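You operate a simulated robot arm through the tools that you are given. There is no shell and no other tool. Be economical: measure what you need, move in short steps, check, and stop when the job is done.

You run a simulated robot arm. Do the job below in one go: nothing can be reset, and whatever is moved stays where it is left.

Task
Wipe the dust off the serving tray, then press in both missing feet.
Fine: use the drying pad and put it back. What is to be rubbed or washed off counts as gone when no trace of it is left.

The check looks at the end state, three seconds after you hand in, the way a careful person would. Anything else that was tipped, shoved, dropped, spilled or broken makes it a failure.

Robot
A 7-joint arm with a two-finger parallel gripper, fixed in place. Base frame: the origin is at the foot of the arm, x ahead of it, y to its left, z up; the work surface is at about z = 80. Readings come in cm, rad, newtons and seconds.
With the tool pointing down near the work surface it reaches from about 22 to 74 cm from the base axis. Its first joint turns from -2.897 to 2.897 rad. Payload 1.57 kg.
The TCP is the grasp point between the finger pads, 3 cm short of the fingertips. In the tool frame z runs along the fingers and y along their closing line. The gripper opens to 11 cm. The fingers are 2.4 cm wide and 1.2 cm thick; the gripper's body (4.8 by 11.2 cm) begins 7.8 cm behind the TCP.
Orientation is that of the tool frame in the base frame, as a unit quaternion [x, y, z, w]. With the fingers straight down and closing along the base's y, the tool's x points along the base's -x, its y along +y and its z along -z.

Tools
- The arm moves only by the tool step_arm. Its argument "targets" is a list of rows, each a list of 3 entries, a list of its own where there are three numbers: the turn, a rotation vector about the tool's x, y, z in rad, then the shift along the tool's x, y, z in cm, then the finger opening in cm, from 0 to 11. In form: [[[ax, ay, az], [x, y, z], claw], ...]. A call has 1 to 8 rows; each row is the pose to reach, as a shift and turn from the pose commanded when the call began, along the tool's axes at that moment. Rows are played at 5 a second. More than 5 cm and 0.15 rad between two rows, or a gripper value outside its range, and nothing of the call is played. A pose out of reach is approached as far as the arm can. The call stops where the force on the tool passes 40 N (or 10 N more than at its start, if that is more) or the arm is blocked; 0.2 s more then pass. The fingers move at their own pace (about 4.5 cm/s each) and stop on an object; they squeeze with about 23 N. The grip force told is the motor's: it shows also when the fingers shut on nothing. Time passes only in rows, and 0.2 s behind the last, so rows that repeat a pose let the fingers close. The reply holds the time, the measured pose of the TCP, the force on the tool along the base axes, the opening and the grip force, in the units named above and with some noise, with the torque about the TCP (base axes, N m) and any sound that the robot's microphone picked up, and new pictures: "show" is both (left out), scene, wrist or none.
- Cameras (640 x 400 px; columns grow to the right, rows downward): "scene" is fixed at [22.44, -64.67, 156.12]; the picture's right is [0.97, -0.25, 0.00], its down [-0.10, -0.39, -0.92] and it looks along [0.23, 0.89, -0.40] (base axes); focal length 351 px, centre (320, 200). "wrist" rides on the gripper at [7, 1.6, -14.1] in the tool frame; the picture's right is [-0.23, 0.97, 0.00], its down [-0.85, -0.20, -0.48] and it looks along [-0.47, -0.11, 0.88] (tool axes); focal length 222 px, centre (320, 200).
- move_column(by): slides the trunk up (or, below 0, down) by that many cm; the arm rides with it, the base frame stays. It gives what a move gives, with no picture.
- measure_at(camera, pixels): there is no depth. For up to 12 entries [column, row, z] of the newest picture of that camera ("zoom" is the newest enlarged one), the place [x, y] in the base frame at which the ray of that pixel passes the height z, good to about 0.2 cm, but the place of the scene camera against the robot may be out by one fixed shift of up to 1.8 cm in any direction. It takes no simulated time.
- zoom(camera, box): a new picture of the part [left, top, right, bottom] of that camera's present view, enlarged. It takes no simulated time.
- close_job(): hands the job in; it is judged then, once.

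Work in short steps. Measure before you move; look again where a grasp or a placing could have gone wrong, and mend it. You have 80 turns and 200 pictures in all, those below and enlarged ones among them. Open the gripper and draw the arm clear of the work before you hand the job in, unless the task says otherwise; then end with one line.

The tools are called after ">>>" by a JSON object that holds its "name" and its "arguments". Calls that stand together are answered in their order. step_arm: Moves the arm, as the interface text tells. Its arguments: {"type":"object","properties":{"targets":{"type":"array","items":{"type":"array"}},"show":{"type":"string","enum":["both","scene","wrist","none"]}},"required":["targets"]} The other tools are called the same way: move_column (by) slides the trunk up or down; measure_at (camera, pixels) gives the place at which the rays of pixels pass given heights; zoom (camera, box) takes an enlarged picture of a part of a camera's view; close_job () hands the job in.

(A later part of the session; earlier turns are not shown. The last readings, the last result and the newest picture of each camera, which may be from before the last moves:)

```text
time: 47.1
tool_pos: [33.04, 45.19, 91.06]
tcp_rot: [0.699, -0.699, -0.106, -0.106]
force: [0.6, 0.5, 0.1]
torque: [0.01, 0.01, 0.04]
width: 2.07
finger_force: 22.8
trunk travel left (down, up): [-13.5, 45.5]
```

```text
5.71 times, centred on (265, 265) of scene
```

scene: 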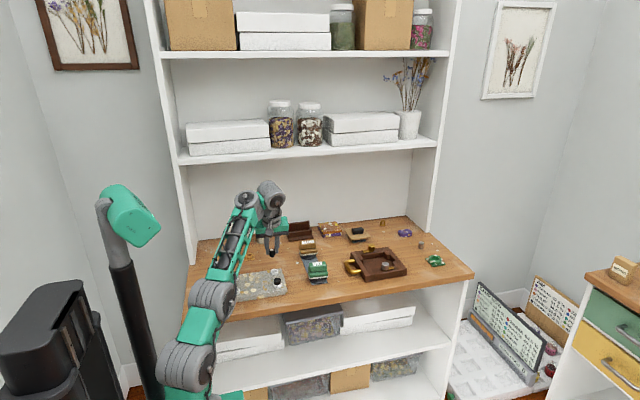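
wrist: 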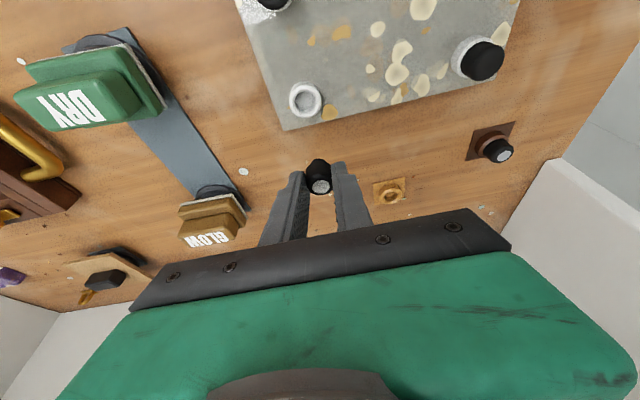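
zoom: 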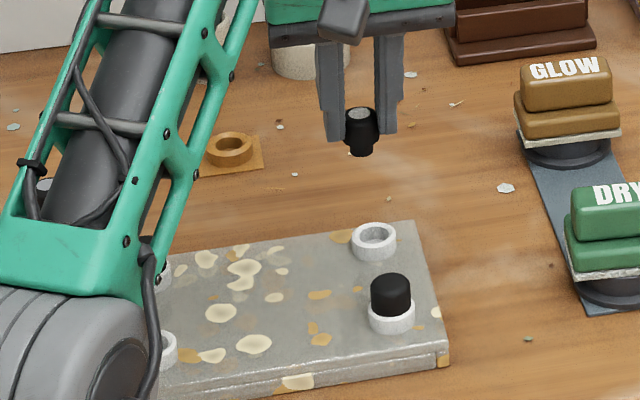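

I measure the socket ring and the held foot's top from this view.

>>> {"name": "measure_at", "arguments": {"camera": "wrist", "pixels": [[305.7, 101, 83], [305.7, 101, 82.5], [321, 186, 89.5], [321, 186, 89], [288.8, 102, 83], [322.5, 100, 83], [306, 90, 83], [306, 113, 83], [318, 164, 87.2]]}}

>>> {"name": "zoom", "arguments": {"camera": "scene", "box": [262, 240, 282, 260]}}

>>> {"name": "zoom", "arguments": {"camera": "wrist", "box": [300, 150, 340, 200]}}

```text
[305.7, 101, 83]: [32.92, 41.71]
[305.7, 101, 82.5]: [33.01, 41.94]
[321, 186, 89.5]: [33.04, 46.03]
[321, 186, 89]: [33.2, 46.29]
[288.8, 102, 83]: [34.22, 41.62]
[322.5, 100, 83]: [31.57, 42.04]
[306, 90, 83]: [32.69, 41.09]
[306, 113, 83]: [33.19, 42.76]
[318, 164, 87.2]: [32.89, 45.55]
```

```text
16.00 times, centred on (272, 250) of scene
```

zoom: 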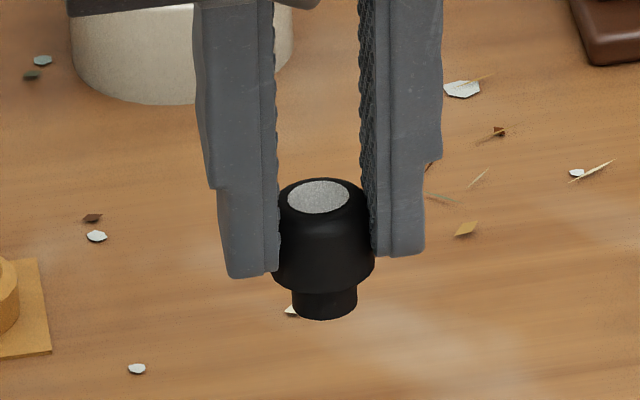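

```text
8.00 times, centred on (320, 175) of wrist
```

zoom: 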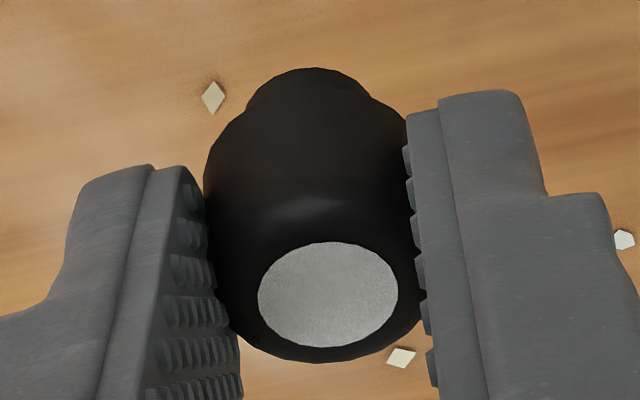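

Foot axis is at TCP + 0.84 in y; the socket centre ≈(32.93, 41.8). I move above it and lower to leave the stem just above the ring (TCP z ≈88.1).

>>> {"name": "step_arm", "arguments": {"targets": [[[0, 0, 0], [2.0, 0.05, -0.62], 0], [[0, 0, 0], [4.04, 0.1, -1.25], 0], [[0, 0, 0], [4.51, 0.1, 0.28], 0], [[0, 0, 0], [4.93, 0.1, 1.61], 0]]}}

>>> {"name": "zoom", "arguments": {"camera": "scene", "box": [255, 250, 295, 285]}}

>>> {"name": "zoom", "arguments": {"camera": "wrist", "box": [270, 120, 370, 220]}}

```text
time: 48.1
tool_pos: [32.93, 40.73, 88.07]
tcp_rot: [-0.699, 0.699, 0.105, 0.106]
force: [0.8, 0.2, 1.3]
torque: [-0.01, 0.01, 0.02]
width: 2.05
finger_force: 22.6
trunk travel left (down, up): [-13.5, 45.5]
```

scene: 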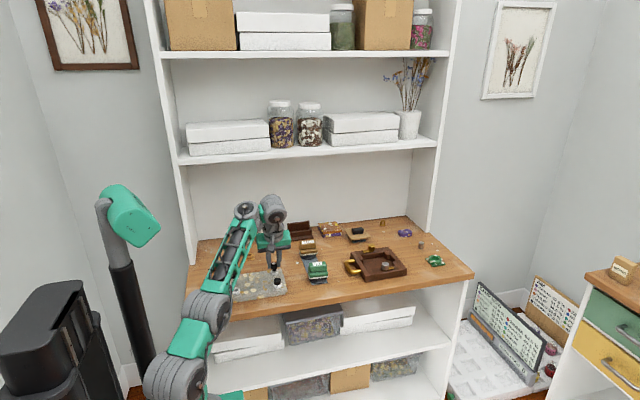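
wrist: 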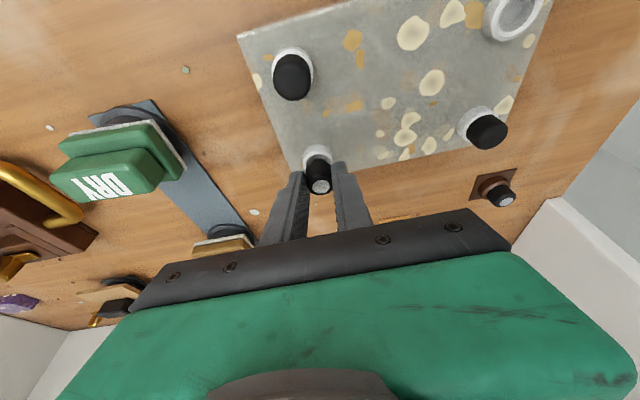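

```text
11.43 times, centred on (275, 268) of scene
```

zoom: 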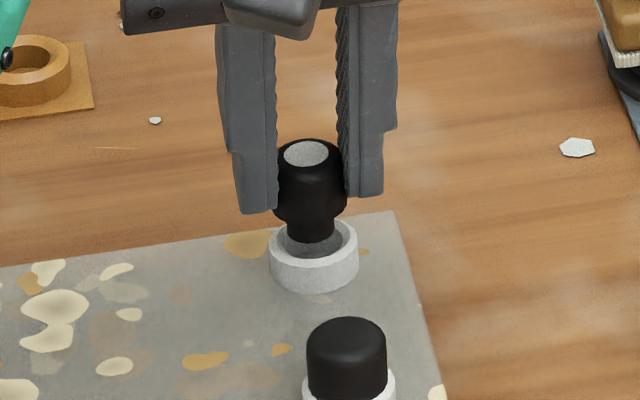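

```text
4.00 times, centred on (320, 170) of wrist
```

zoom: 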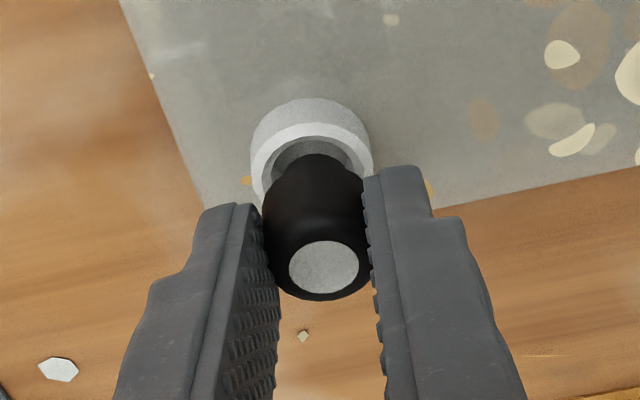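

I cross-check the foot's height and y with both cameras (ring as common reference).

>>> {"name": "measure_at", "arguments": {"camera": "scene", "pixels": [[274.5, 271.5, 83], [273.8, 263.8, 86], [273.8, 263.8, 86.5], [273.8, 263.8, 87], [274.2, 271.3, 83], [274.2, 271.3, 83.5], [274.2, 271.3, 84]]}}

>>> {"name": "measure_at", "arguments": {"camera": "wrist", "pixels": [[321, 186.7, 85.5], [321, 186.7, 86], [321, 186.7, 86.5], [321, 186.7, 87], [317.8, 161, 83], [317.8, 161, 82.5]]}}

```text
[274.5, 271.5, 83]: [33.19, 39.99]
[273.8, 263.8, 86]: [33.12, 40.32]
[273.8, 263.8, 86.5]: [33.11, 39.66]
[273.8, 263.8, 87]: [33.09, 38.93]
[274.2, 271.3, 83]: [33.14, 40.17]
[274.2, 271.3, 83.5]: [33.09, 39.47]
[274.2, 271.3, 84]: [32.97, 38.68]
```

```text
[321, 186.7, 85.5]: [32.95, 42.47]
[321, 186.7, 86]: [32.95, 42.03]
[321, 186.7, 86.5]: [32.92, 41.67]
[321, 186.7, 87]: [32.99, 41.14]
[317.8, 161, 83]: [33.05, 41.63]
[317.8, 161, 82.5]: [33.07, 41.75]
```

Both views agree on foot top ≈(32.95, 42.0, 86) versus ring (33.02, 41.67). I shift -0.3 in y and lower into the ring carefully.

>>> {"name": "step_arm", "arguments": {"targets": [[[0, 0, 0], [0.29, -0.07, -0.09], 0], [[0, 0, 0], [0.4, -0.07, 0.29], 0], [[0, 0, 0], [0.49, -0.07, 0.58], 0]], "show": "none"}}

>>> {"name": "zoom", "arguments": {"camera": "scene", "box": [255, 250, 295, 285]}}

>>> {"name": "zoom", "arguments": {"camera": "wrist", "box": [270, 120, 370, 220]}}

```text
time: 48.9
tool_pos: [32.94, 40.43, 87.45]
tcp_rot: [-0.699, 0.699, 0.106, 0.105]
force: [0.8, 0.3, 0.2]
torque: [0.0, -0.02, 0.0]
width: 2.08
finger_force: 22.9
trunk travel left (down, up): [-13.5, 45.5]
```

```text
11.43 times, centred on (275, 268) of scene
```

zoom: 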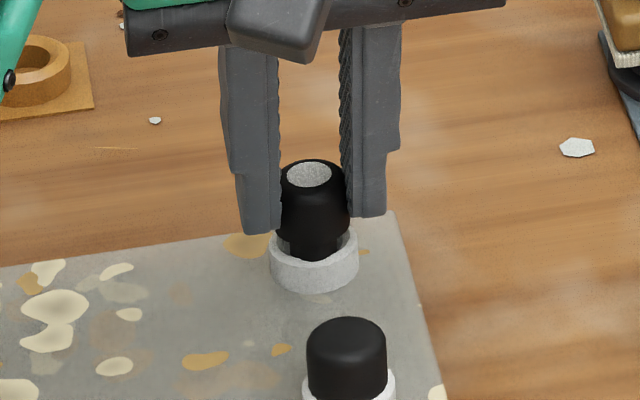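

```text
4.00 times, centred on (320, 170) of wrist
```

zoom: 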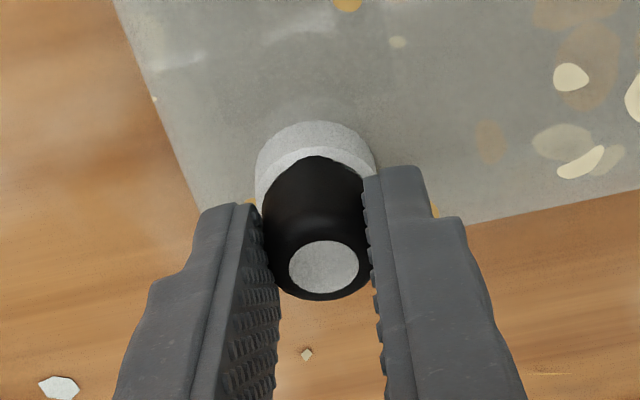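

No contact force and the stem is entering. I continue down 0.6 in small steps.

>>> {"name": "step_arm", "arguments": {"targets": [[[0, 0, 0], [0.06, -0.05, 0.19], 0], [[0, 0, 0], [0.12, -0.05, 0.38], 0], [[0, 0, 0], [0.18, -0.05, 0.57], 0]], "show": "none"}}

>>> {"name": "zoom", "arguments": {"camera": "scene", "box": [255, 250, 295, 285]}}

```text
time: 49.7
tool_pos: [33.09, 40.47, 87.29]
tcp_rot: [-0.699, 0.699, 0.106, 0.109]
force: [0.2, -0.1, 22.0]
torque: [0.07, -0.02, 0.03]
width: 2.1
finger_force: 22.9
trunk travel left (down, up): [-13.5, 45.5]
```

```text
11.43 times, centred on (275, 268) of scene
```

zoom: 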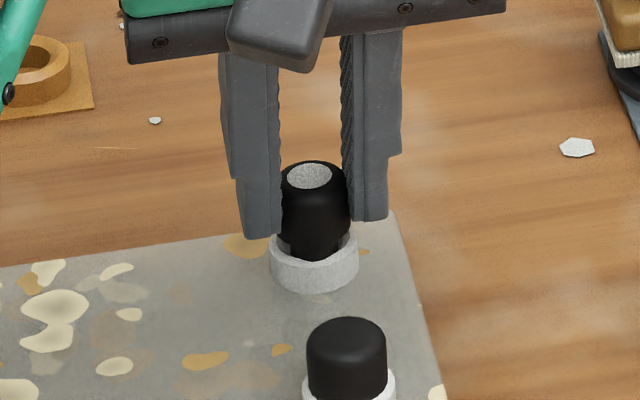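

22 N with the foot still ~0.7 cm proud compared with the fitted ones; the torque hints at contact at the front rim. I look closely.

>>> {"name": "zoom", "arguments": {"camera": "scene", "box": [264, 257, 286, 277]}}

>>> {"name": "zoom", "arguments": {"camera": "wrist", "box": [295, 140, 345, 200]}}

```text
16.00 times, centred on (275, 267) of scene
```

zoom: 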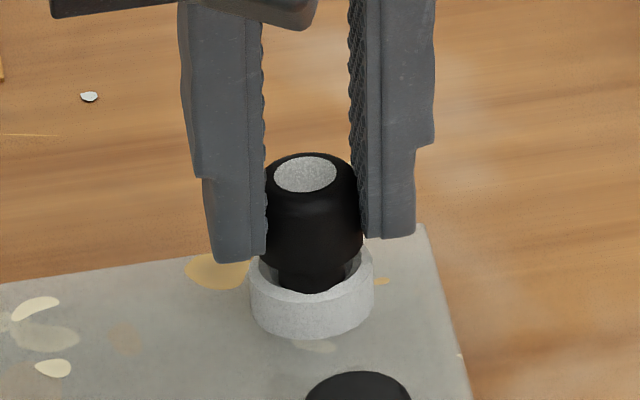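

```text
6.67 times, centred on (320, 170) of wrist
```

zoom: 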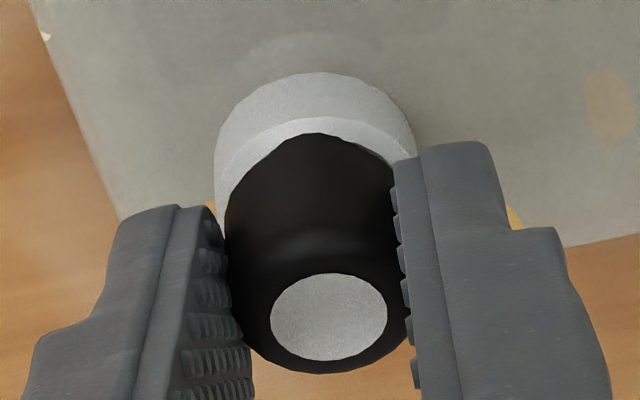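

Stem's front edge appears to ride the front rim. I lift 0.3, shift +0.2 in y and try again.

>>> {"name": "step_arm", "arguments": {"targets": [[[0, 0, 0], [-0.15, 0, -0.48], 0], [[0, 0, 0], [-0.34, 0, -0.42], 0], [[0, 0, 0], [-0.25, 0, -0.13], 0], [[0, 0, 0], [-0.19, 0, 0.06], 0]], "show": "none"}}

>>> {"name": "zoom", "arguments": {"camera": "scene", "box": [264, 257, 286, 277]}}

```text
time: 50.7
tool_pos: [33.03, 40.56, 87.18]
tcp_rot: [-0.698, 0.7, 0.106, 0.108]
force: [1.2, -2.4, 17.4]
torque: [-0.05, -0.06, 0.03]
width: 2.1
finger_force: 23.1
trunk travel left (down, up): [-13.5, 45.5]
```

```text
16.00 times, centred on (275, 267) of scene
```

zoom: 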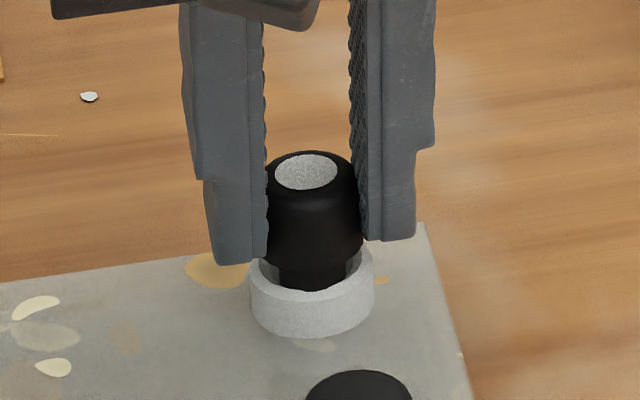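

Still riding; torque still points to front contact. I relieve a bit and shift a further +0.3 in y, then press lightly.

>>> {"name": "step_arm", "arguments": {"targets": [[[0, 0, 0], [-0.08, 0, -0.25], 0], [[0, 0, 0], [-0.37, 0, -0.16], 0], [[0, 0, 0], [-0.3, 0, 0.07], 0], [[0, 0, 0], [-0.23, 0, 0.28], 0]], "show": "none"}}

>>> {"name": "zoom", "arguments": {"camera": "scene", "box": [264, 257, 286, 277]}}

>>> {"name": "zoom", "arguments": {"camera": "wrist", "box": [295, 140, 345, 200]}}

```text
time: 51.7
tool_pos: [32.98, 40.87, 86.95]
tcp_rot: [-0.699, 0.699, 0.106, 0.109]
force: [1.0, -0.9, 22.7]
torque: [0.0, -0.06, -0.02]
width: 2.13
finger_force: 22.8
trunk travel left (down, up): [-13.5, 45.5]
```

```text
16.00 times, centred on (275, 267) of scene
```

zoom: 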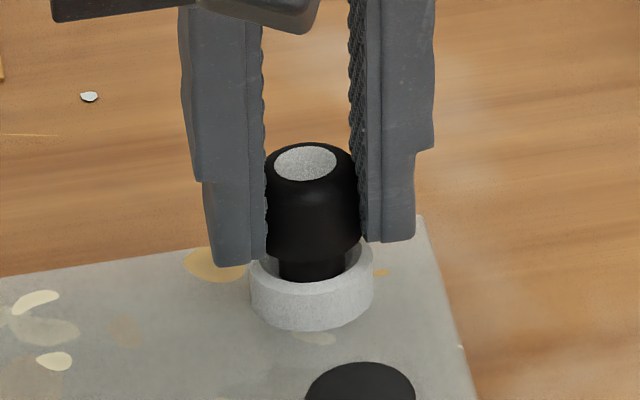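

```text
6.67 times, centred on (320, 170) of wrist
```

zoom: 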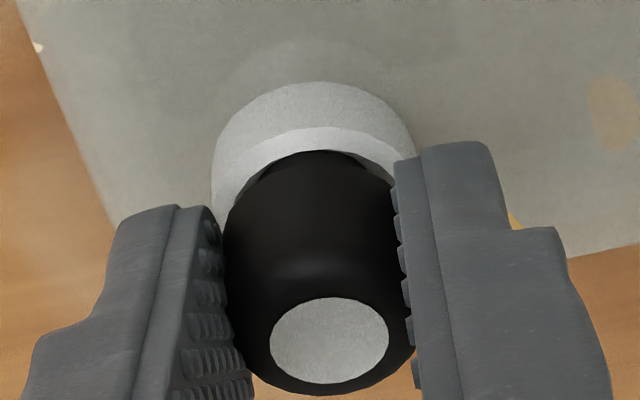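

The tray seems to have crept slightly with the foot. I lift 1.3 cm clear and look at the tray, hole and foot before anything else.

>>> {"name": "step_arm", "arguments": {"targets": [[[0, 0, 0], [-0.1, 0, -0.33], 0], [[0, 0, 0], [-0.25, 0, -0.8], 0], [[0, 0, 0], [-0.47, 0, -1.5], 0]], "show": "wrist"}}

>>> {"name": "zoom", "arguments": {"camera": "scene", "box": [264, 257, 286, 277]}}

>>> {"name": "zoom", "arguments": {"camera": "scene", "box": [220, 245, 295, 305]}}

>>> {"name": "zoom", "arguments": {"camera": "wrist", "box": [295, 130, 345, 190]}}

```text
time: 52.5
tool_pos: [33.15, 41.05, 88.11]
tcp_rot: [-0.698, 0.7, 0.106, 0.105]
force: [-0.3, 0.1, 0.8]
torque: [0.01, 0.02, -0.01]
width: 2.2
finger_force: 23.0
trunk travel left (down, up): [-13.5, 45.5]
```

wrist: 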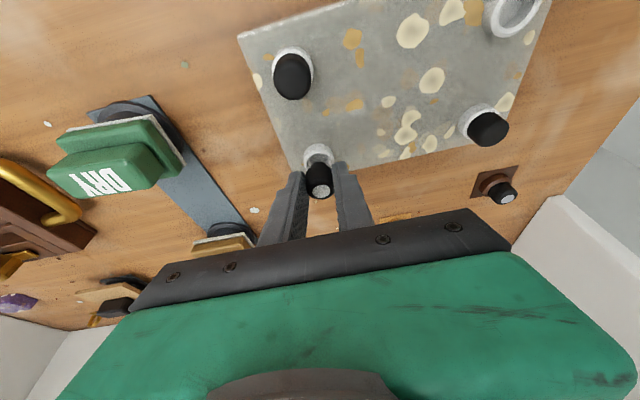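

```text
16.00 times, centred on (275, 267) of scene
```

zoom: 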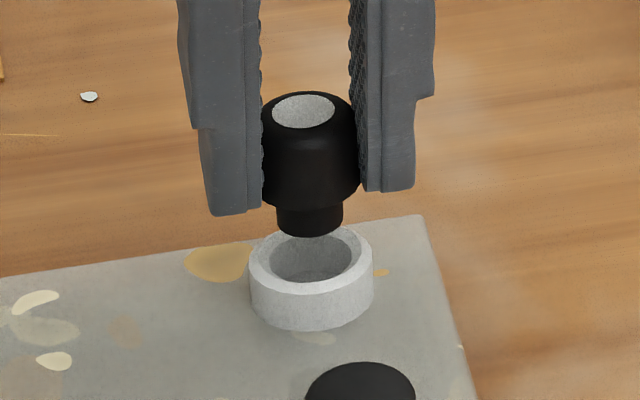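

```text
6.67 times, centred on (258, 275) of scene
```

zoom: 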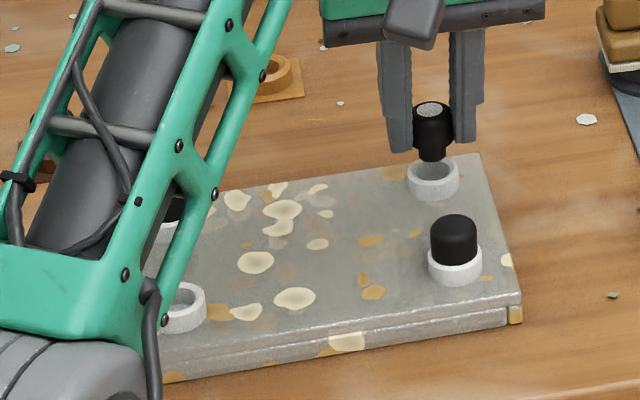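

```text
6.67 times, centred on (320, 160) of wrist
```

zoom: 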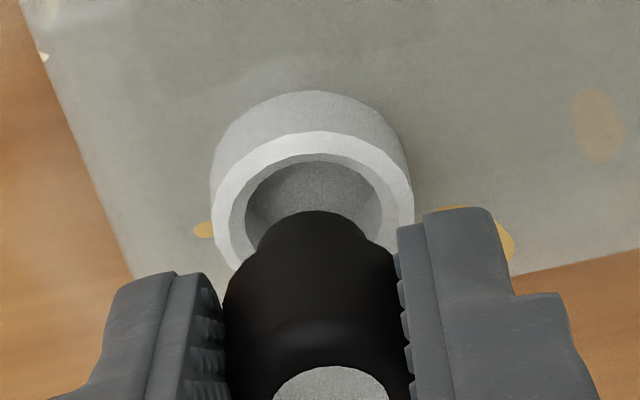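

I triangulate the stem's lower front edge and the ring centre with both cameras again.

>>> {"name": "measure_at", "arguments": {"camera": "wrist", "pixels": [[318.7, 161.6, 83], [318.7, 161.6, 83.5], [318.7, 161.6, 84], [318.7, 161.6, 84.5], [319, 161.5, 83], [319, 150, 83], [319, 173, 83], [291.5, 77, 85], [291.5, 77, 84.5]]}}

>>> {"name": "measure_at", "arguments": {"camera": "scene", "pixels": [[274.4, 269.3, 83], [274.4, 269.3, 83.5], [274.4, 269.3, 84], [274.4, 269.3, 84.5], [274.4, 270.9, 83], [274.4, 269.1, 83], [274.4, 273.2, 83]]}}

```text
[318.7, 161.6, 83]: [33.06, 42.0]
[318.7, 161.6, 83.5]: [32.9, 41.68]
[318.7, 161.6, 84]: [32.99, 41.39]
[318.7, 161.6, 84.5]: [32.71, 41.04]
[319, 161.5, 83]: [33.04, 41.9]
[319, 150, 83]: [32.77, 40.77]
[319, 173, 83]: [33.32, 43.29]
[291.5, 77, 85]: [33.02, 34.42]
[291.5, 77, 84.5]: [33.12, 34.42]
```

```text
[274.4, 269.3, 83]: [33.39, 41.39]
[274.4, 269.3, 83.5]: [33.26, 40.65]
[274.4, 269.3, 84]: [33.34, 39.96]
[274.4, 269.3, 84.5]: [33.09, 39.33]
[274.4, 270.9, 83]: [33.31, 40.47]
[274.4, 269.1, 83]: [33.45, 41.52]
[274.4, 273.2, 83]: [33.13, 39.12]
```

Now the stem centre (33.0, 42.0) coincides with the ring centre (33.0, 41.95). I descend straight from here.

>>> {"name": "step_arm", "arguments": {"targets": [[[0, 0, 0], [0.15, 0, 0.48], 0], [[0, 0, 0], [0.27, 0, 0.86], 0], [[0, 0, 0], [0.36, 0, 1.15], 0], [[0, 0, 0], [0.43, 0, 1.38], 0]], "show": "none"}}

>>> {"name": "zoom", "arguments": {"camera": "scene", "box": [264, 257, 286, 277]}}

>>> {"name": "zoom", "arguments": {"camera": "wrist", "box": [295, 130, 345, 190]}}

```text
time: 53.5
tool_pos: [32.98, 41.17, 86.92]
tcp_rot: [-0.699, 0.699, 0.106, 0.107]
force: [0.0, 0.9, 3.0]
torque: [0.03, -0.04, 0.02]
width: 2.15
finger_force: 23.3
trunk travel left (down, up): [-13.5, 45.5]
```

```text
16.00 times, centred on (275, 267) of scene
```

zoom: 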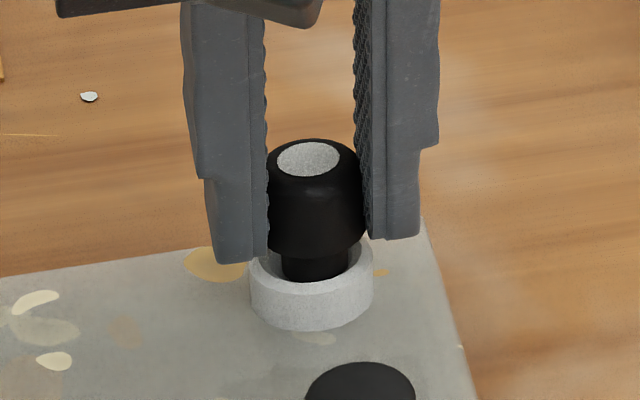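

```text
6.67 times, centred on (320, 160) of wrist
```

zoom: 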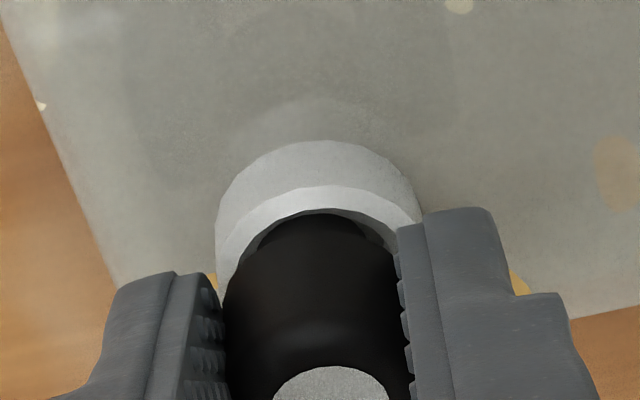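

Only 3 N so far. I continue down.

>>> {"name": "step_arm", "arguments": {"targets": [[[0, 0, 0], [0.05, 0.05, 0.15], 0], [[0, 0, 0], [0.09, 0.05, 0.3], 0], [[0, 0, 0], [0.15, 0.05, 0.48], 0]], "show": "none"}}

>>> {"name": "zoom", "arguments": {"camera": "scene", "box": [264, 257, 286, 277]}}

```text
time: 54.3
tool_pos: [33.09, 40.78, 86.74]
tcp_rot: [-0.698, 0.699, 0.106, 0.109]
force: [8.3, 8.8, 28.2]
torque: [0.43, -0.42, -0.05]
width: 2.21
finger_force: 22.7
trunk travel left (down, up): [-13.5, 45.5]
```

```text
16.00 times, centred on (275, 267) of scene
```

zoom: 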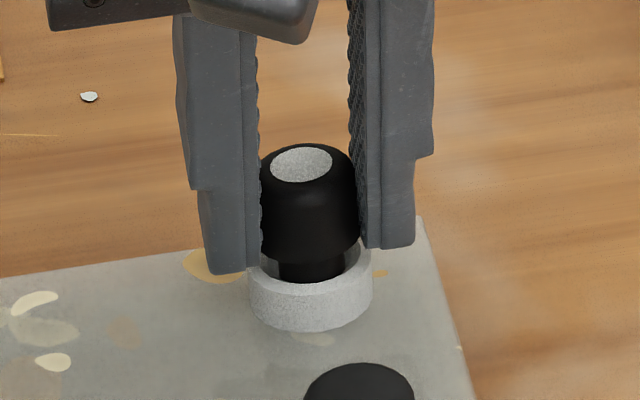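

Lateral forces appeared (8, 9, 28 N). I check full views for anything else touching before continuing.

>>> {"name": "step_arm", "arguments": {"targets": [[[0, 0, 0], [-0.09, 0, -0.3], 0]], "show": "both"}}

>>> {"name": "zoom", "arguments": {"camera": "scene", "box": [180, 200, 300, 320]}}

>>> {"name": "zoom", "arguments": {"camera": "wrist", "box": [280, 130, 360, 220]}}

```text
time: 54.7
tool_pos: [32.89, 40.8, 86.56]
tcp_rot: [-0.699, 0.699, 0.106, 0.105]
force: [6.6, 9.9, 21.0]
torque: [0.42, -0.34, -0.08]
width: 2.16
finger_force: 23.2
trunk travel left (down, up): [-13.5, 45.5]
```

scene: 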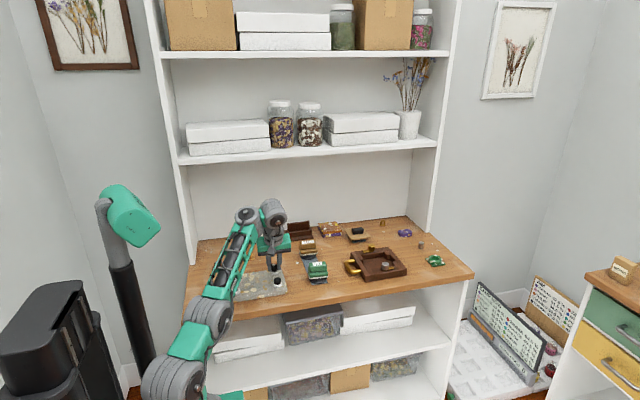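
wrist: 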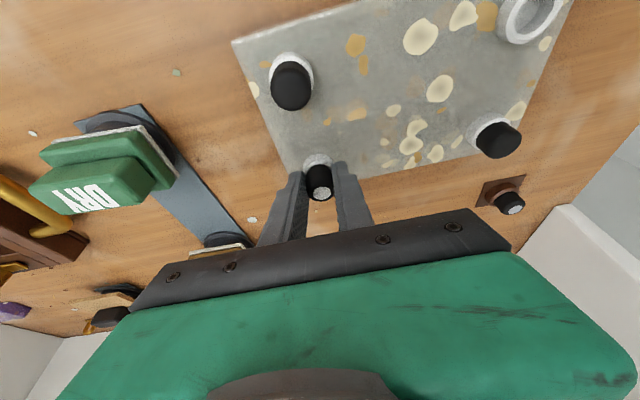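

```text
3.33 times, centred on (240, 260) of scene
```

zoom: 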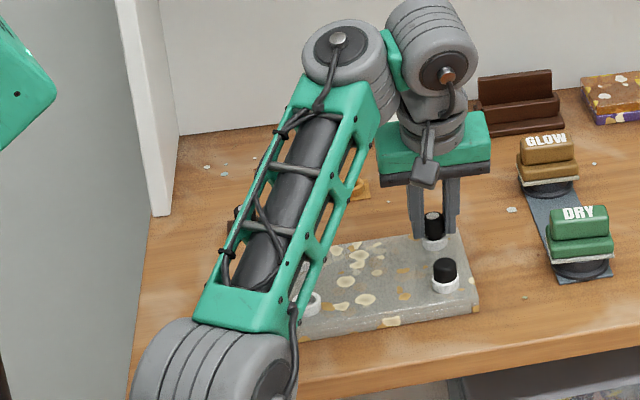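

```text
4.44 times, centred on (320, 175) of wrist
```

zoom: 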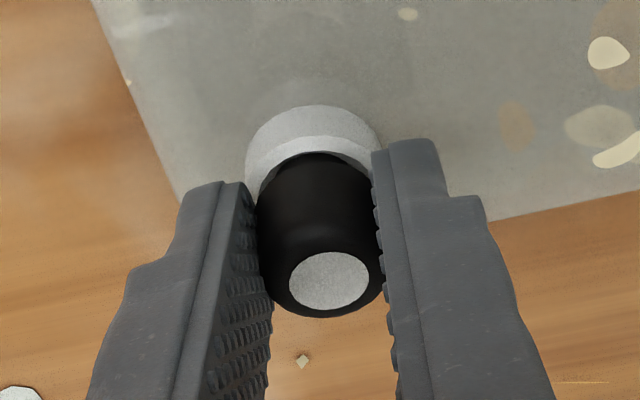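

The elbow, hanging low by the bench front, is probably interfering. I lift the foot 2 cm out of the ring, then raise the trunk 9 cm for a higher elbow.

>>> {"name": "step_arm", "arguments": {"targets": [[[0, 0, 0], [-0.15, 0, -0.48], 0], [[0, 0, 0], [-0.35, 0, -1.1], 0], [[0, 0, 0], [-0.62, 0, -2.0], 0]], "show": "none"}}

>>> {"name": "move_column", "arguments": {"by": 9}}

>>> {"name": "zoom", "arguments": {"camera": "scene", "box": [180, 200, 300, 320]}}

```text
time: 55.5
tool_pos: [33.11, 40.99, 88.7]
tcp_rot: [-0.698, 0.7, 0.106, 0.105]
force: [-0.8, 0.2, -0.5]
torque: [0.01, 0.0, 0.0]
width: 2.15
finger_force: 22.7
trunk travel left (down, up): [-13.5, 45.5]
```

```text
time: 56.8
tool_pos: [33.01, 41.07, 97.66]
tcp_rot: [-0.699, 0.7, 0.105, 0.106]
force: [-0.5, 0.3, 0.9]
torque: [-0.01, 0.02, -0.02]
width: 2.16
finger_force: 23.0
trunk travel left (down, up): [-22.5, 36.5]
```

```text
3.33 times, centred on (240, 260) of scene
```

zoom: 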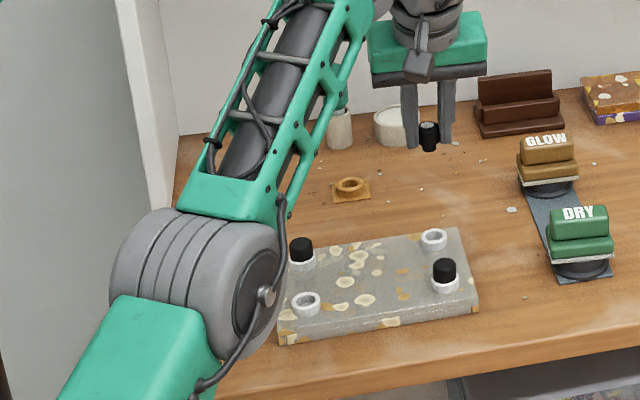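

The tray and elbow are clear. I lower back to just above the socket (z 88.6) and re-triangulate.

>>> {"name": "step_arm", "arguments": {"targets": [[[0, 0, 0], [0.89, 0, 2.87], 0], [[0, 0, 0], [1.77, 0, 5.73], 0], [[0, 0, 0], [2.36, 0, 7.64], 0], [[0, 0, 0], [2.69, 0, 8.7], 0]], "show": "both"}}

>>> {"name": "zoom", "arguments": {"camera": "scene", "box": [264, 257, 286, 277]}}

>>> {"name": "zoom", "arguments": {"camera": "wrist", "box": [295, 130, 345, 190]}}

```text
time: 57.8
tool_pos: [33.13, 41.05, 88.77]
tcp_rot: [-0.699, 0.7, 0.106, 0.106]
force: [-0.5, -0.3, -0.4]
torque: [0.0, 0.01, -0.03]
width: 2.19
finger_force: 22.9
trunk travel left (down, up): [-22.5, 36.5]
```

scene: 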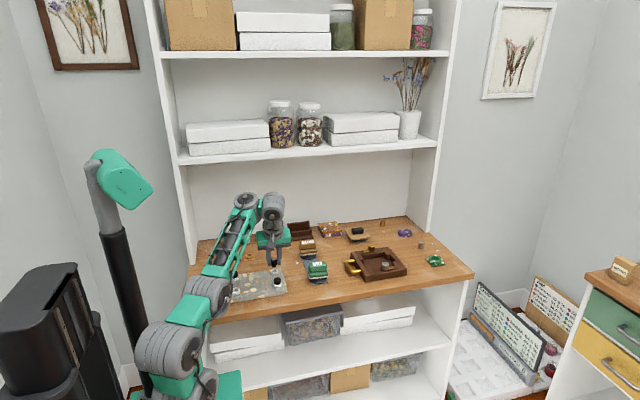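
wrist: 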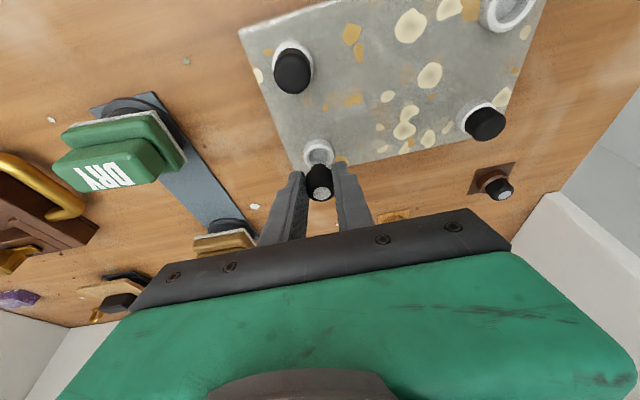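

```text
16.00 times, centred on (275, 267) of scene
```

zoom: 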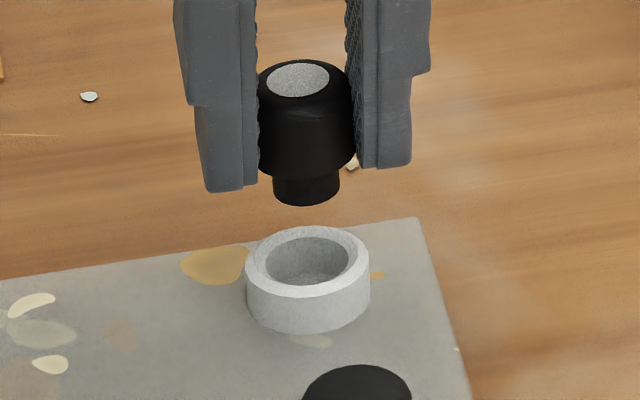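

```text
6.67 times, centred on (320, 160) of wrist
```

zoom: 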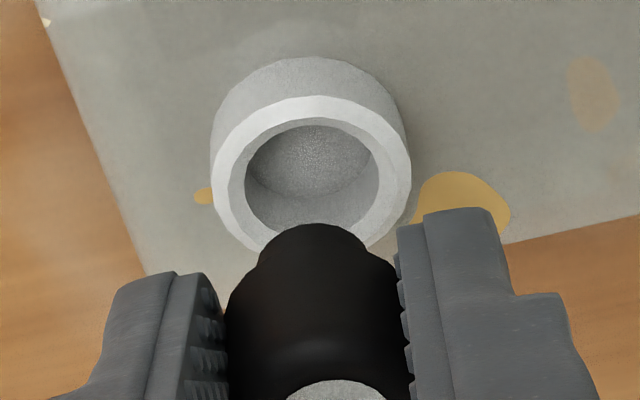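

I triangulate ring, stem edge and foot top once more.

>>> {"name": "measure_at", "arguments": {"camera": "wrist", "pixels": [[318.7, 156.4, 83], [318.7, 156.4, 83.5], [318.8, 163.6, 84], [318.8, 163.6, 84.5], [318.8, 163.6, 85], [322.2, 189.5, 86.5], [322.2, 189.5, 87], [322.2, 189.5, 87.5]]}}

>>> {"name": "measure_at", "arguments": {"camera": "scene", "pixels": [[274.25, 270.9, 83], [274.25, 270.9, 83.5], [274.1, 267.3, 84], [274.1, 267.3, 84.5], [274.1, 267.3, 85], [273.6, 259.5, 86.5], [273.6, 259.5, 87], [273.6, 259.5, 87.5]]}}

```text
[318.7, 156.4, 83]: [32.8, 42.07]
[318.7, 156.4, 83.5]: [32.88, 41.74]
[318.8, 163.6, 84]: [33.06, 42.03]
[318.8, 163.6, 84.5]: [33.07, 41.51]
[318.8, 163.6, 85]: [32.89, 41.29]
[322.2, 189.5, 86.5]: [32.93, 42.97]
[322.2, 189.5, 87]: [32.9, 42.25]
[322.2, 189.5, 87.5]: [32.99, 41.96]
```

```text
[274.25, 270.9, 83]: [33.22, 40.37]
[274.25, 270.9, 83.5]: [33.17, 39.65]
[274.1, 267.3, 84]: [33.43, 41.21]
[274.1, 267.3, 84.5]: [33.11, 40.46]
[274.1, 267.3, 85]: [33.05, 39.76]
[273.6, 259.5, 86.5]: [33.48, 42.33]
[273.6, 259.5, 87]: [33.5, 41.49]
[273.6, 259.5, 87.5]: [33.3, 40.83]
```

Stem vs ring offset is within −0.1…−0.3 in y. I shift +0.15 and descend straight with the arm now free.

>>> {"name": "step_arm", "arguments": {"targets": [[[0, 0, 0], [0.15, 0.05, 0.99], 0], [[0, 0, 0], [0.3, 0.05, 1.48], 0], [[0, 0, 0], [0.39, 0.05, 1.77], 0]], "show": "none"}}

>>> {"name": "zoom", "arguments": {"camera": "scene", "box": [264, 257, 286, 277]}}

>>> {"name": "zoom", "arguments": {"camera": "wrist", "box": [295, 140, 345, 200]}}

```text
time: 58.6
tool_pos: [32.96, 41.15, 87.19]
tcp_rot: [-0.699, 0.7, 0.104, 0.103]
force: [0.1, -0.2, -0.1]
torque: [0.0, -0.01, -0.01]
width: 2.19
finger_force: 22.8
out of reach, approached as far as the arm can: row 3
trunk travel left (down, up): [-22.5, 36.5]
```

```text
16.00 times, centred on (275, 267) of scene
```

zoom: 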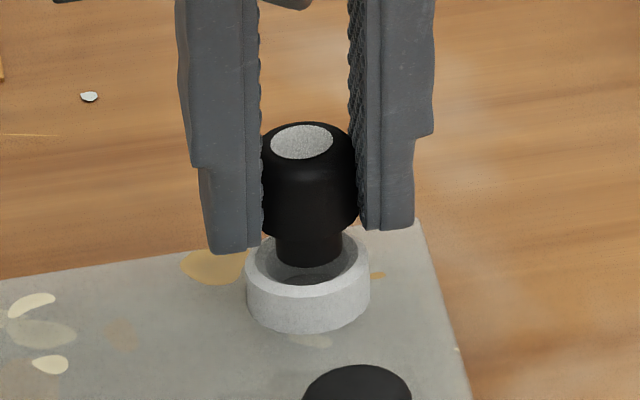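

```text
6.67 times, centred on (320, 170) of wrist
```

zoom: 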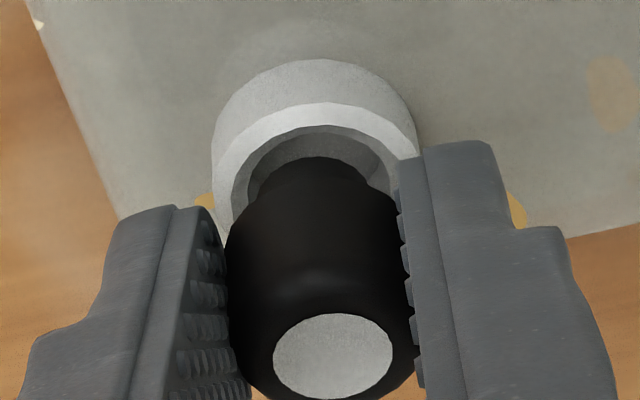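

Reach limit at z 87.19. A middle trunk height is needed: I raise 4 and lower the trunk 4.5.

>>> {"name": "step_arm", "arguments": {"targets": [[[0, 0, 0], [-0.59, 0, -1.91], 0], [[0, 0, 0], [-1.18, 0, -3.82], 0], [[0, 0, 0], [-1.6, 0, -5.2], 0]], "show": "none"}}

>>> {"name": "move_column", "arguments": {"by": -4.5}}

>>> {"name": "zoom", "arguments": {"camera": "scene", "box": [264, 257, 286, 277]}}

>>> {"name": "zoom", "arguments": {"camera": "scene", "box": [180, 200, 300, 320]}}

```text
time: 59.4
tool_pos: [32.94, 41.11, 92.68]
tcp_rot: [-0.698, 0.7, 0.105, 0.105]
force: [0.3, -0.8, -0.4]
torque: [-0.02, -0.01, 0.04]
width: 2.17
finger_force: 23.1
trunk travel left (down, up): [-22.5, 36.5]
```

```text
time: 60.2
tool_pos: [33.04, 40.91, 88.05]
tcp_rot: [-0.699, 0.7, 0.106, 0.106]
force: [0.3, 0.4, 0.3]
torque: [-0.03, -0.02, 0.01]
width: 2.19
finger_force: 22.5
trunk travel left (down, up): [-18.0, 41.0]
```

```text
16.00 times, centred on (275, 267) of scene
```

zoom: 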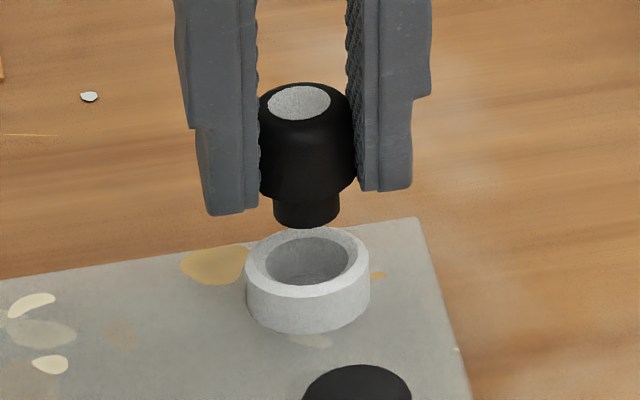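

```text
3.33 times, centred on (240, 260) of scene
```

zoom: 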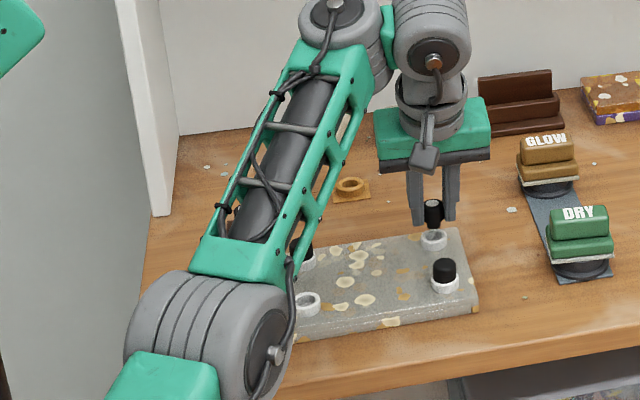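

Descending again straight from z 88.05 in small steps.

>>> {"name": "step_arm", "arguments": {"targets": [[[0, 0, 0], [0.15, -0.03, 0.48], 0], [[0, 0, 0], [0.27, -0.03, 0.86], 0], [[0, 0, 0], [0.38, -0.03, 1.24], 0]], "show": "none"}}

>>> {"name": "zoom", "arguments": {"camera": "scene", "box": [264, 257, 286, 277]}}

>>> {"name": "zoom", "arguments": {"camera": "wrist", "box": [295, 140, 345, 200]}}

```text
time: 61.0
tool_pos: [33.02, 41.08, 86.86]
tcp_rot: [-0.699, 0.699, 0.105, 0.105]
force: [-0.4, -0.2, -0.5]
torque: [0.02, -0.04, -0.04]
width: 2.2
finger_force: 22.9
trunk travel left (down, up): [-18.0, 41.0]
```

```text
16.00 times, centred on (275, 267) of scene
```

zoom: 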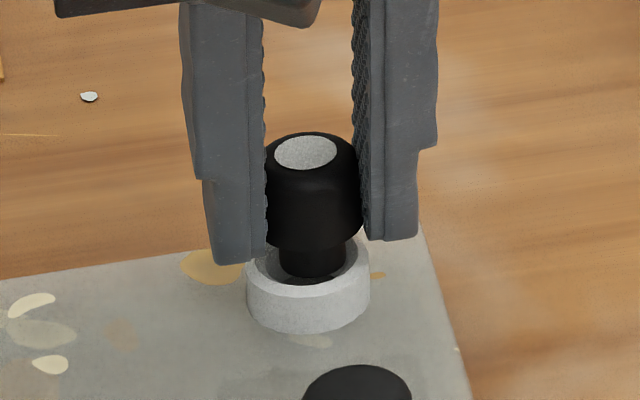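

```text
6.67 times, centred on (320, 170) of wrist
```

zoom: 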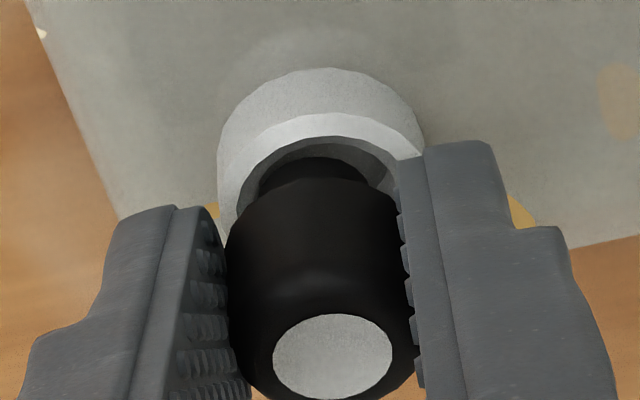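

No force yet; stem at col 312 versus ring 308, so I correct x by −0.08 and continue down 0.6.

>>> {"name": "step_arm", "arguments": {"targets": [[[0, 0, 0], [0.06, 0.08, 0.19], 0], [[0, 0, 0], [0.12, 0.08, 0.38], 0], [[0, 0, 0], [0.18, 0.08, 0.57], 0]], "show": "none"}}

>>> {"name": "zoom", "arguments": {"camera": "scene", "box": [264, 257, 286, 277]}}

>>> {"name": "zoom", "arguments": {"camera": "wrist", "box": [295, 140, 345, 200]}}

```text
time: 61.9
tool_pos: [32.97, 40.97, 86.31]
tcp_rot: [-0.699, 0.699, 0.105, 0.106]
force: [-0.1, -0.1, 0.5]
torque: [0.0, 0.0, -0.02]
width: 2.19
finger_force: 22.5
trunk travel left (down, up): [-18.0, 41.0]
```

```text
16.00 times, centred on (275, 267) of scene
```

zoom: 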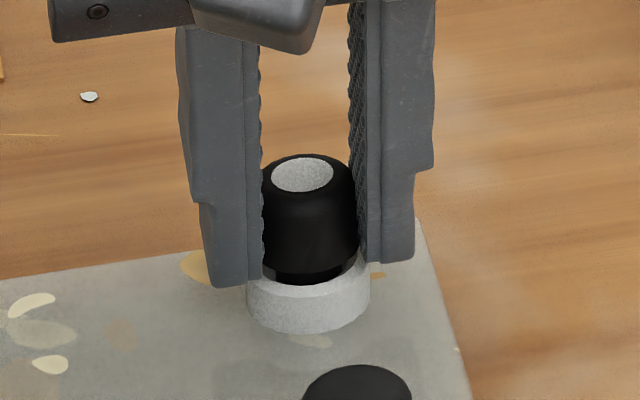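

```text
6.67 times, centred on (320, 170) of wrist
```

zoom: 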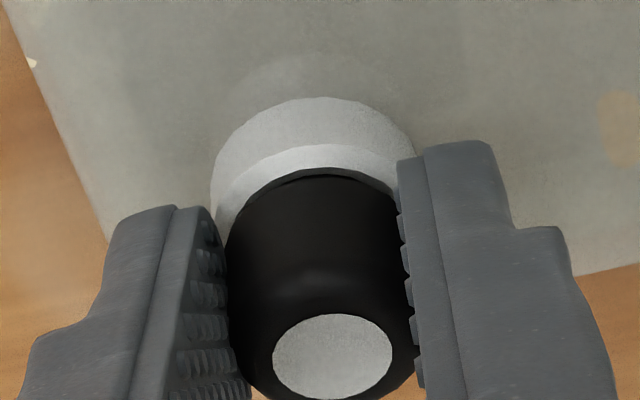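

The stem is in the hole without force, and the fingertips are now level with the ring. I release the foot here, back up, and will press it from above with closed fingers.

>>> {"name": "step_arm", "arguments": {"targets": [[[0, 0, 0], [0, 0, 0], 3], [[0, 0, 0], [0, 0, 0], 4.5], [[0, 0, 0], [0, 0, 0], 4.5], [[0, 0, 0], [-0.6, 0, -1.91], 4.5], [[0, 0, 0], [-1.5, 0, -4.8], 4.5]], "show": "wrist"}}

>>> {"name": "zoom", "arguments": {"camera": "scene", "box": [255, 250, 295, 285]}}

>>> {"name": "zoom", "arguments": {"camera": "wrist", "box": [280, 110, 360, 200]}}

```text
time: 63.0
tool_pos: [33.06, 40.81, 91.28]
tcp_rot: [0.699, -0.699, -0.105, -0.105]
force: [-0.3, 0.3, 0.2]
torque: [-0.03, 0.01, -0.01]
width: 4.52
finger_force: 0.0
trunk travel left (down, up): [-18.0, 41.0]
```

wrist: 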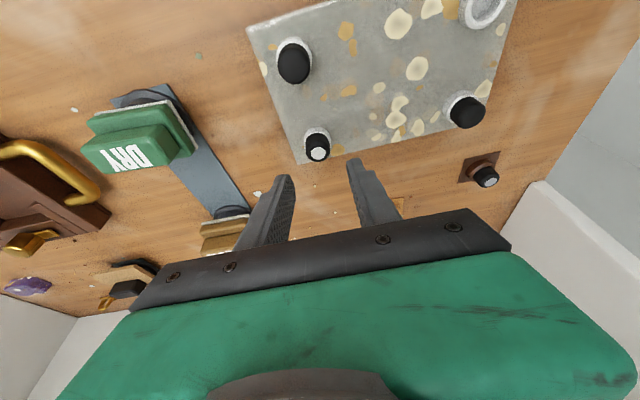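

```text
11.43 times, centred on (275, 268) of scene
```

zoom: 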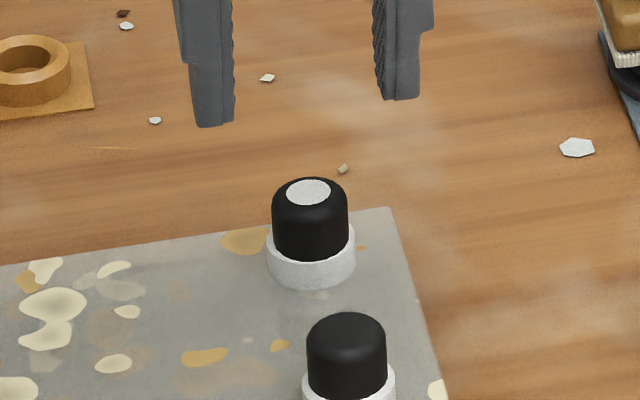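

```text
4.44 times, centred on (320, 155) of wrist
```

zoom: 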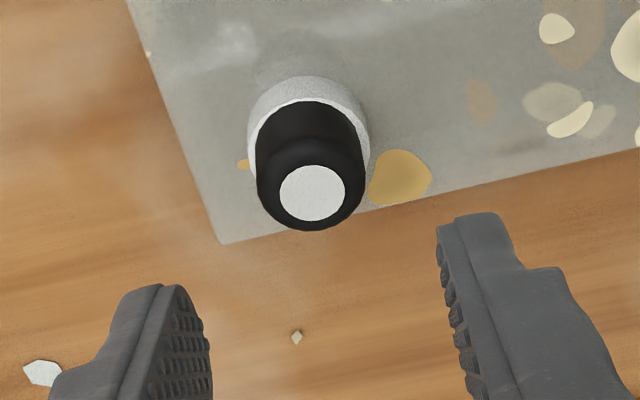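

The foot dropped in and stands as low as its fitted neighbour. To press it home properly I straighten the tool, close the fingers and place them above its top (33.0, 41.95).

>>> {"name": "step_arm", "arguments": {"targets": [[[0, 0.1, 0], [-0.4, 0, 0.1], 2], [[0, 0.2, 0], [-0.8, 0, 0.2], 0], [[0, 0.3, 0], [-1.07, 0, 0.33], 0], [[0, 0.3, 0], [-1.07, 0, 0.33], 0]], "show": "wrist"}}

>>> {"name": "zoom", "arguments": {"camera": "scene", "box": [255, 240, 295, 285]}}

>>> {"name": "zoom", "arguments": {"camera": "wrist", "box": [280, 110, 360, 200]}}

```text
time: 64.0
tool_pos: [33.04, 42.15, 91.29]
tcp_rot: [-0.707, 0.708, 0.0, -0.001]
force: [-0.1, -0.7, 0.0]
torque: [-0.02, 0.0, -0.05]
width: 0.0
finger_force: 21.4
trunk travel left (down, up): [-18.0, 41.0]
```

wrist: 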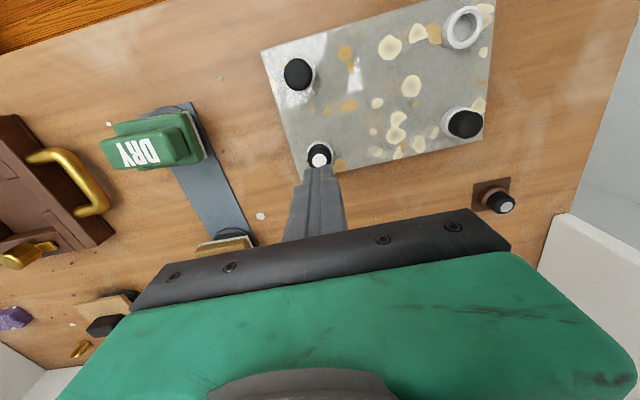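

```text
8.89 times, centred on (275, 262) of scene
```

zoom: 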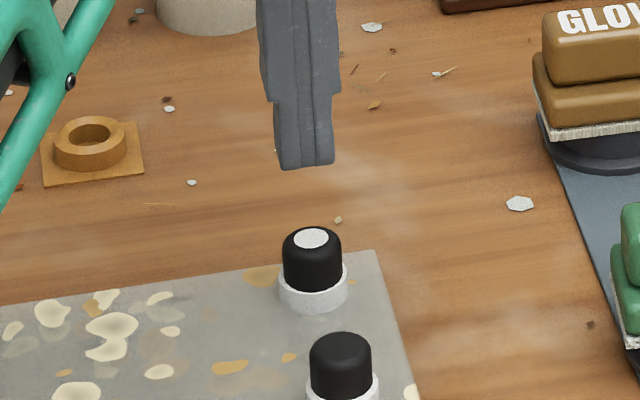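

```text
4.44 times, centred on (320, 155) of wrist
```

zoom: 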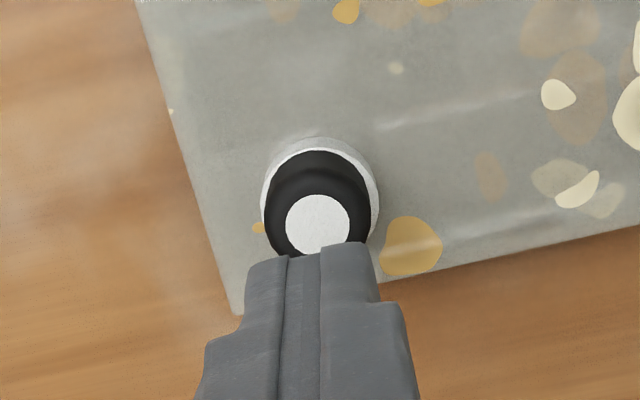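

Fingers closed above the foot. I check the foot-top position, then descend for contact.

>>> {"name": "measure_at", "arguments": {"camera": "wrist", "pixels": [[319.5, 160.4, 85], [319.5, 160.4, 84.5], [319.5, 160.4, 85.5]]}}

>>> {"name": "step_arm", "arguments": {"targets": [[[0, 0, 0], [0.1, 0, 1.5], 0], [[0, 0, 0], [0.1, 0, 2.5], 0]], "show": "none"}}

>>> {"name": "zoom", "arguments": {"camera": "scene", "box": [255, 240, 295, 285]}}

```text
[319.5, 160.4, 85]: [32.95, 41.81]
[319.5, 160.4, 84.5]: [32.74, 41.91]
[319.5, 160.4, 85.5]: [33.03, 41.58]
```

```text
time: 64.7
tool_pos: [33.06, 42.03, 88.91]
tcp_rot: [-0.706, 0.708, 0.0, 0.0]
force: [0.0, -1.3, 0.1]
torque: [0.02, 0.02, 0.01]
width: 0.0
finger_force: 21.4
trunk travel left (down, up): [-18.0, 41.0]
```

```text
8.89 times, centred on (275, 262) of scene
```

zoom: 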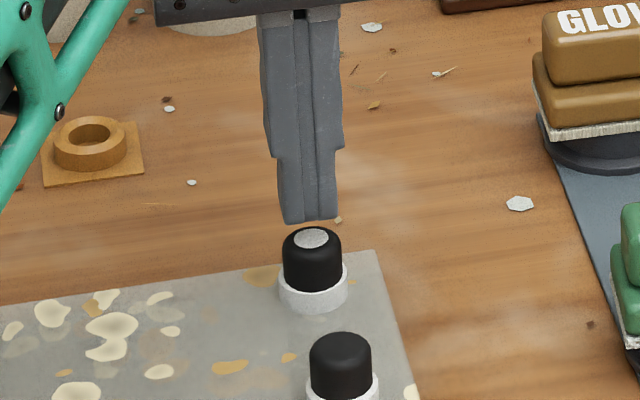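

Tip is just above the foot top. I press down in 0.2 steps.

>>> {"name": "step_arm", "arguments": {"targets": [[[0, 0, 0], [0.1, 0, 0.3], 0], [[0, 0, 0], [0.1, 0, 0.6], 0], [[0, 0, 0], [0.1, 0, 0.8], 0], [[0, 0, 0], [0.1, 0, 1.0], 0]], "show": "none"}}

>>> {"name": "zoom", "arguments": {"camera": "scene", "box": [255, 240, 295, 285]}}

```text
time: 65.7
tool_pos: [32.92, 41.86, 87.8]
tcp_rot: [0.707, -0.707, 0.0, -0.002]
force: [-0.2, 1.2, 4.3]
torque: [0.0, 0.05, 0.0]
width: 0.0
finger_force: 21.1
trunk travel left (down, up): [-18.0, 41.0]
```

```text
8.89 times, centred on (275, 262) of scene
```

zoom: 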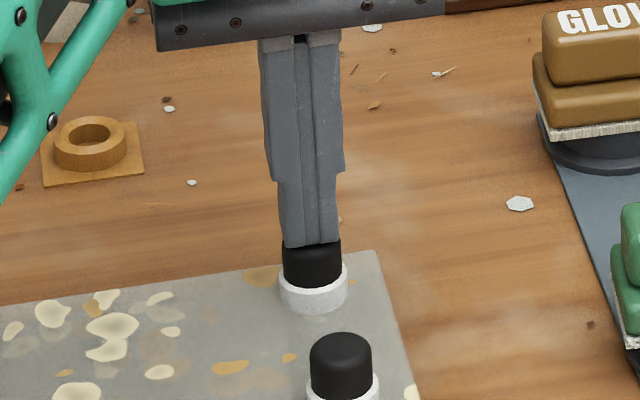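

Contact at 4 N. I press further to build up force.

>>> {"name": "step_arm", "arguments": {"targets": [[[0, 0, 0], [0, 0, 0.2], 0], [[0, 0, 0], [0, 0, 0.35], 0], [[0, 0, 0], [0, 0, 0.5], 0]], "show": "none"}}

```text
time: 66.5
tool_pos: [32.95, 41.96, 87.79]
tcp_rot: [0.707, -0.707, 0.0, -0.006]
force: [-0.3, 3.8, 37.7]
torque: [0.01, 0.02, -0.02]
width: 0.0
finger_force: 21.0
trunk travel left (down, up): [-18.0, 41.0]
5 turns are left
```

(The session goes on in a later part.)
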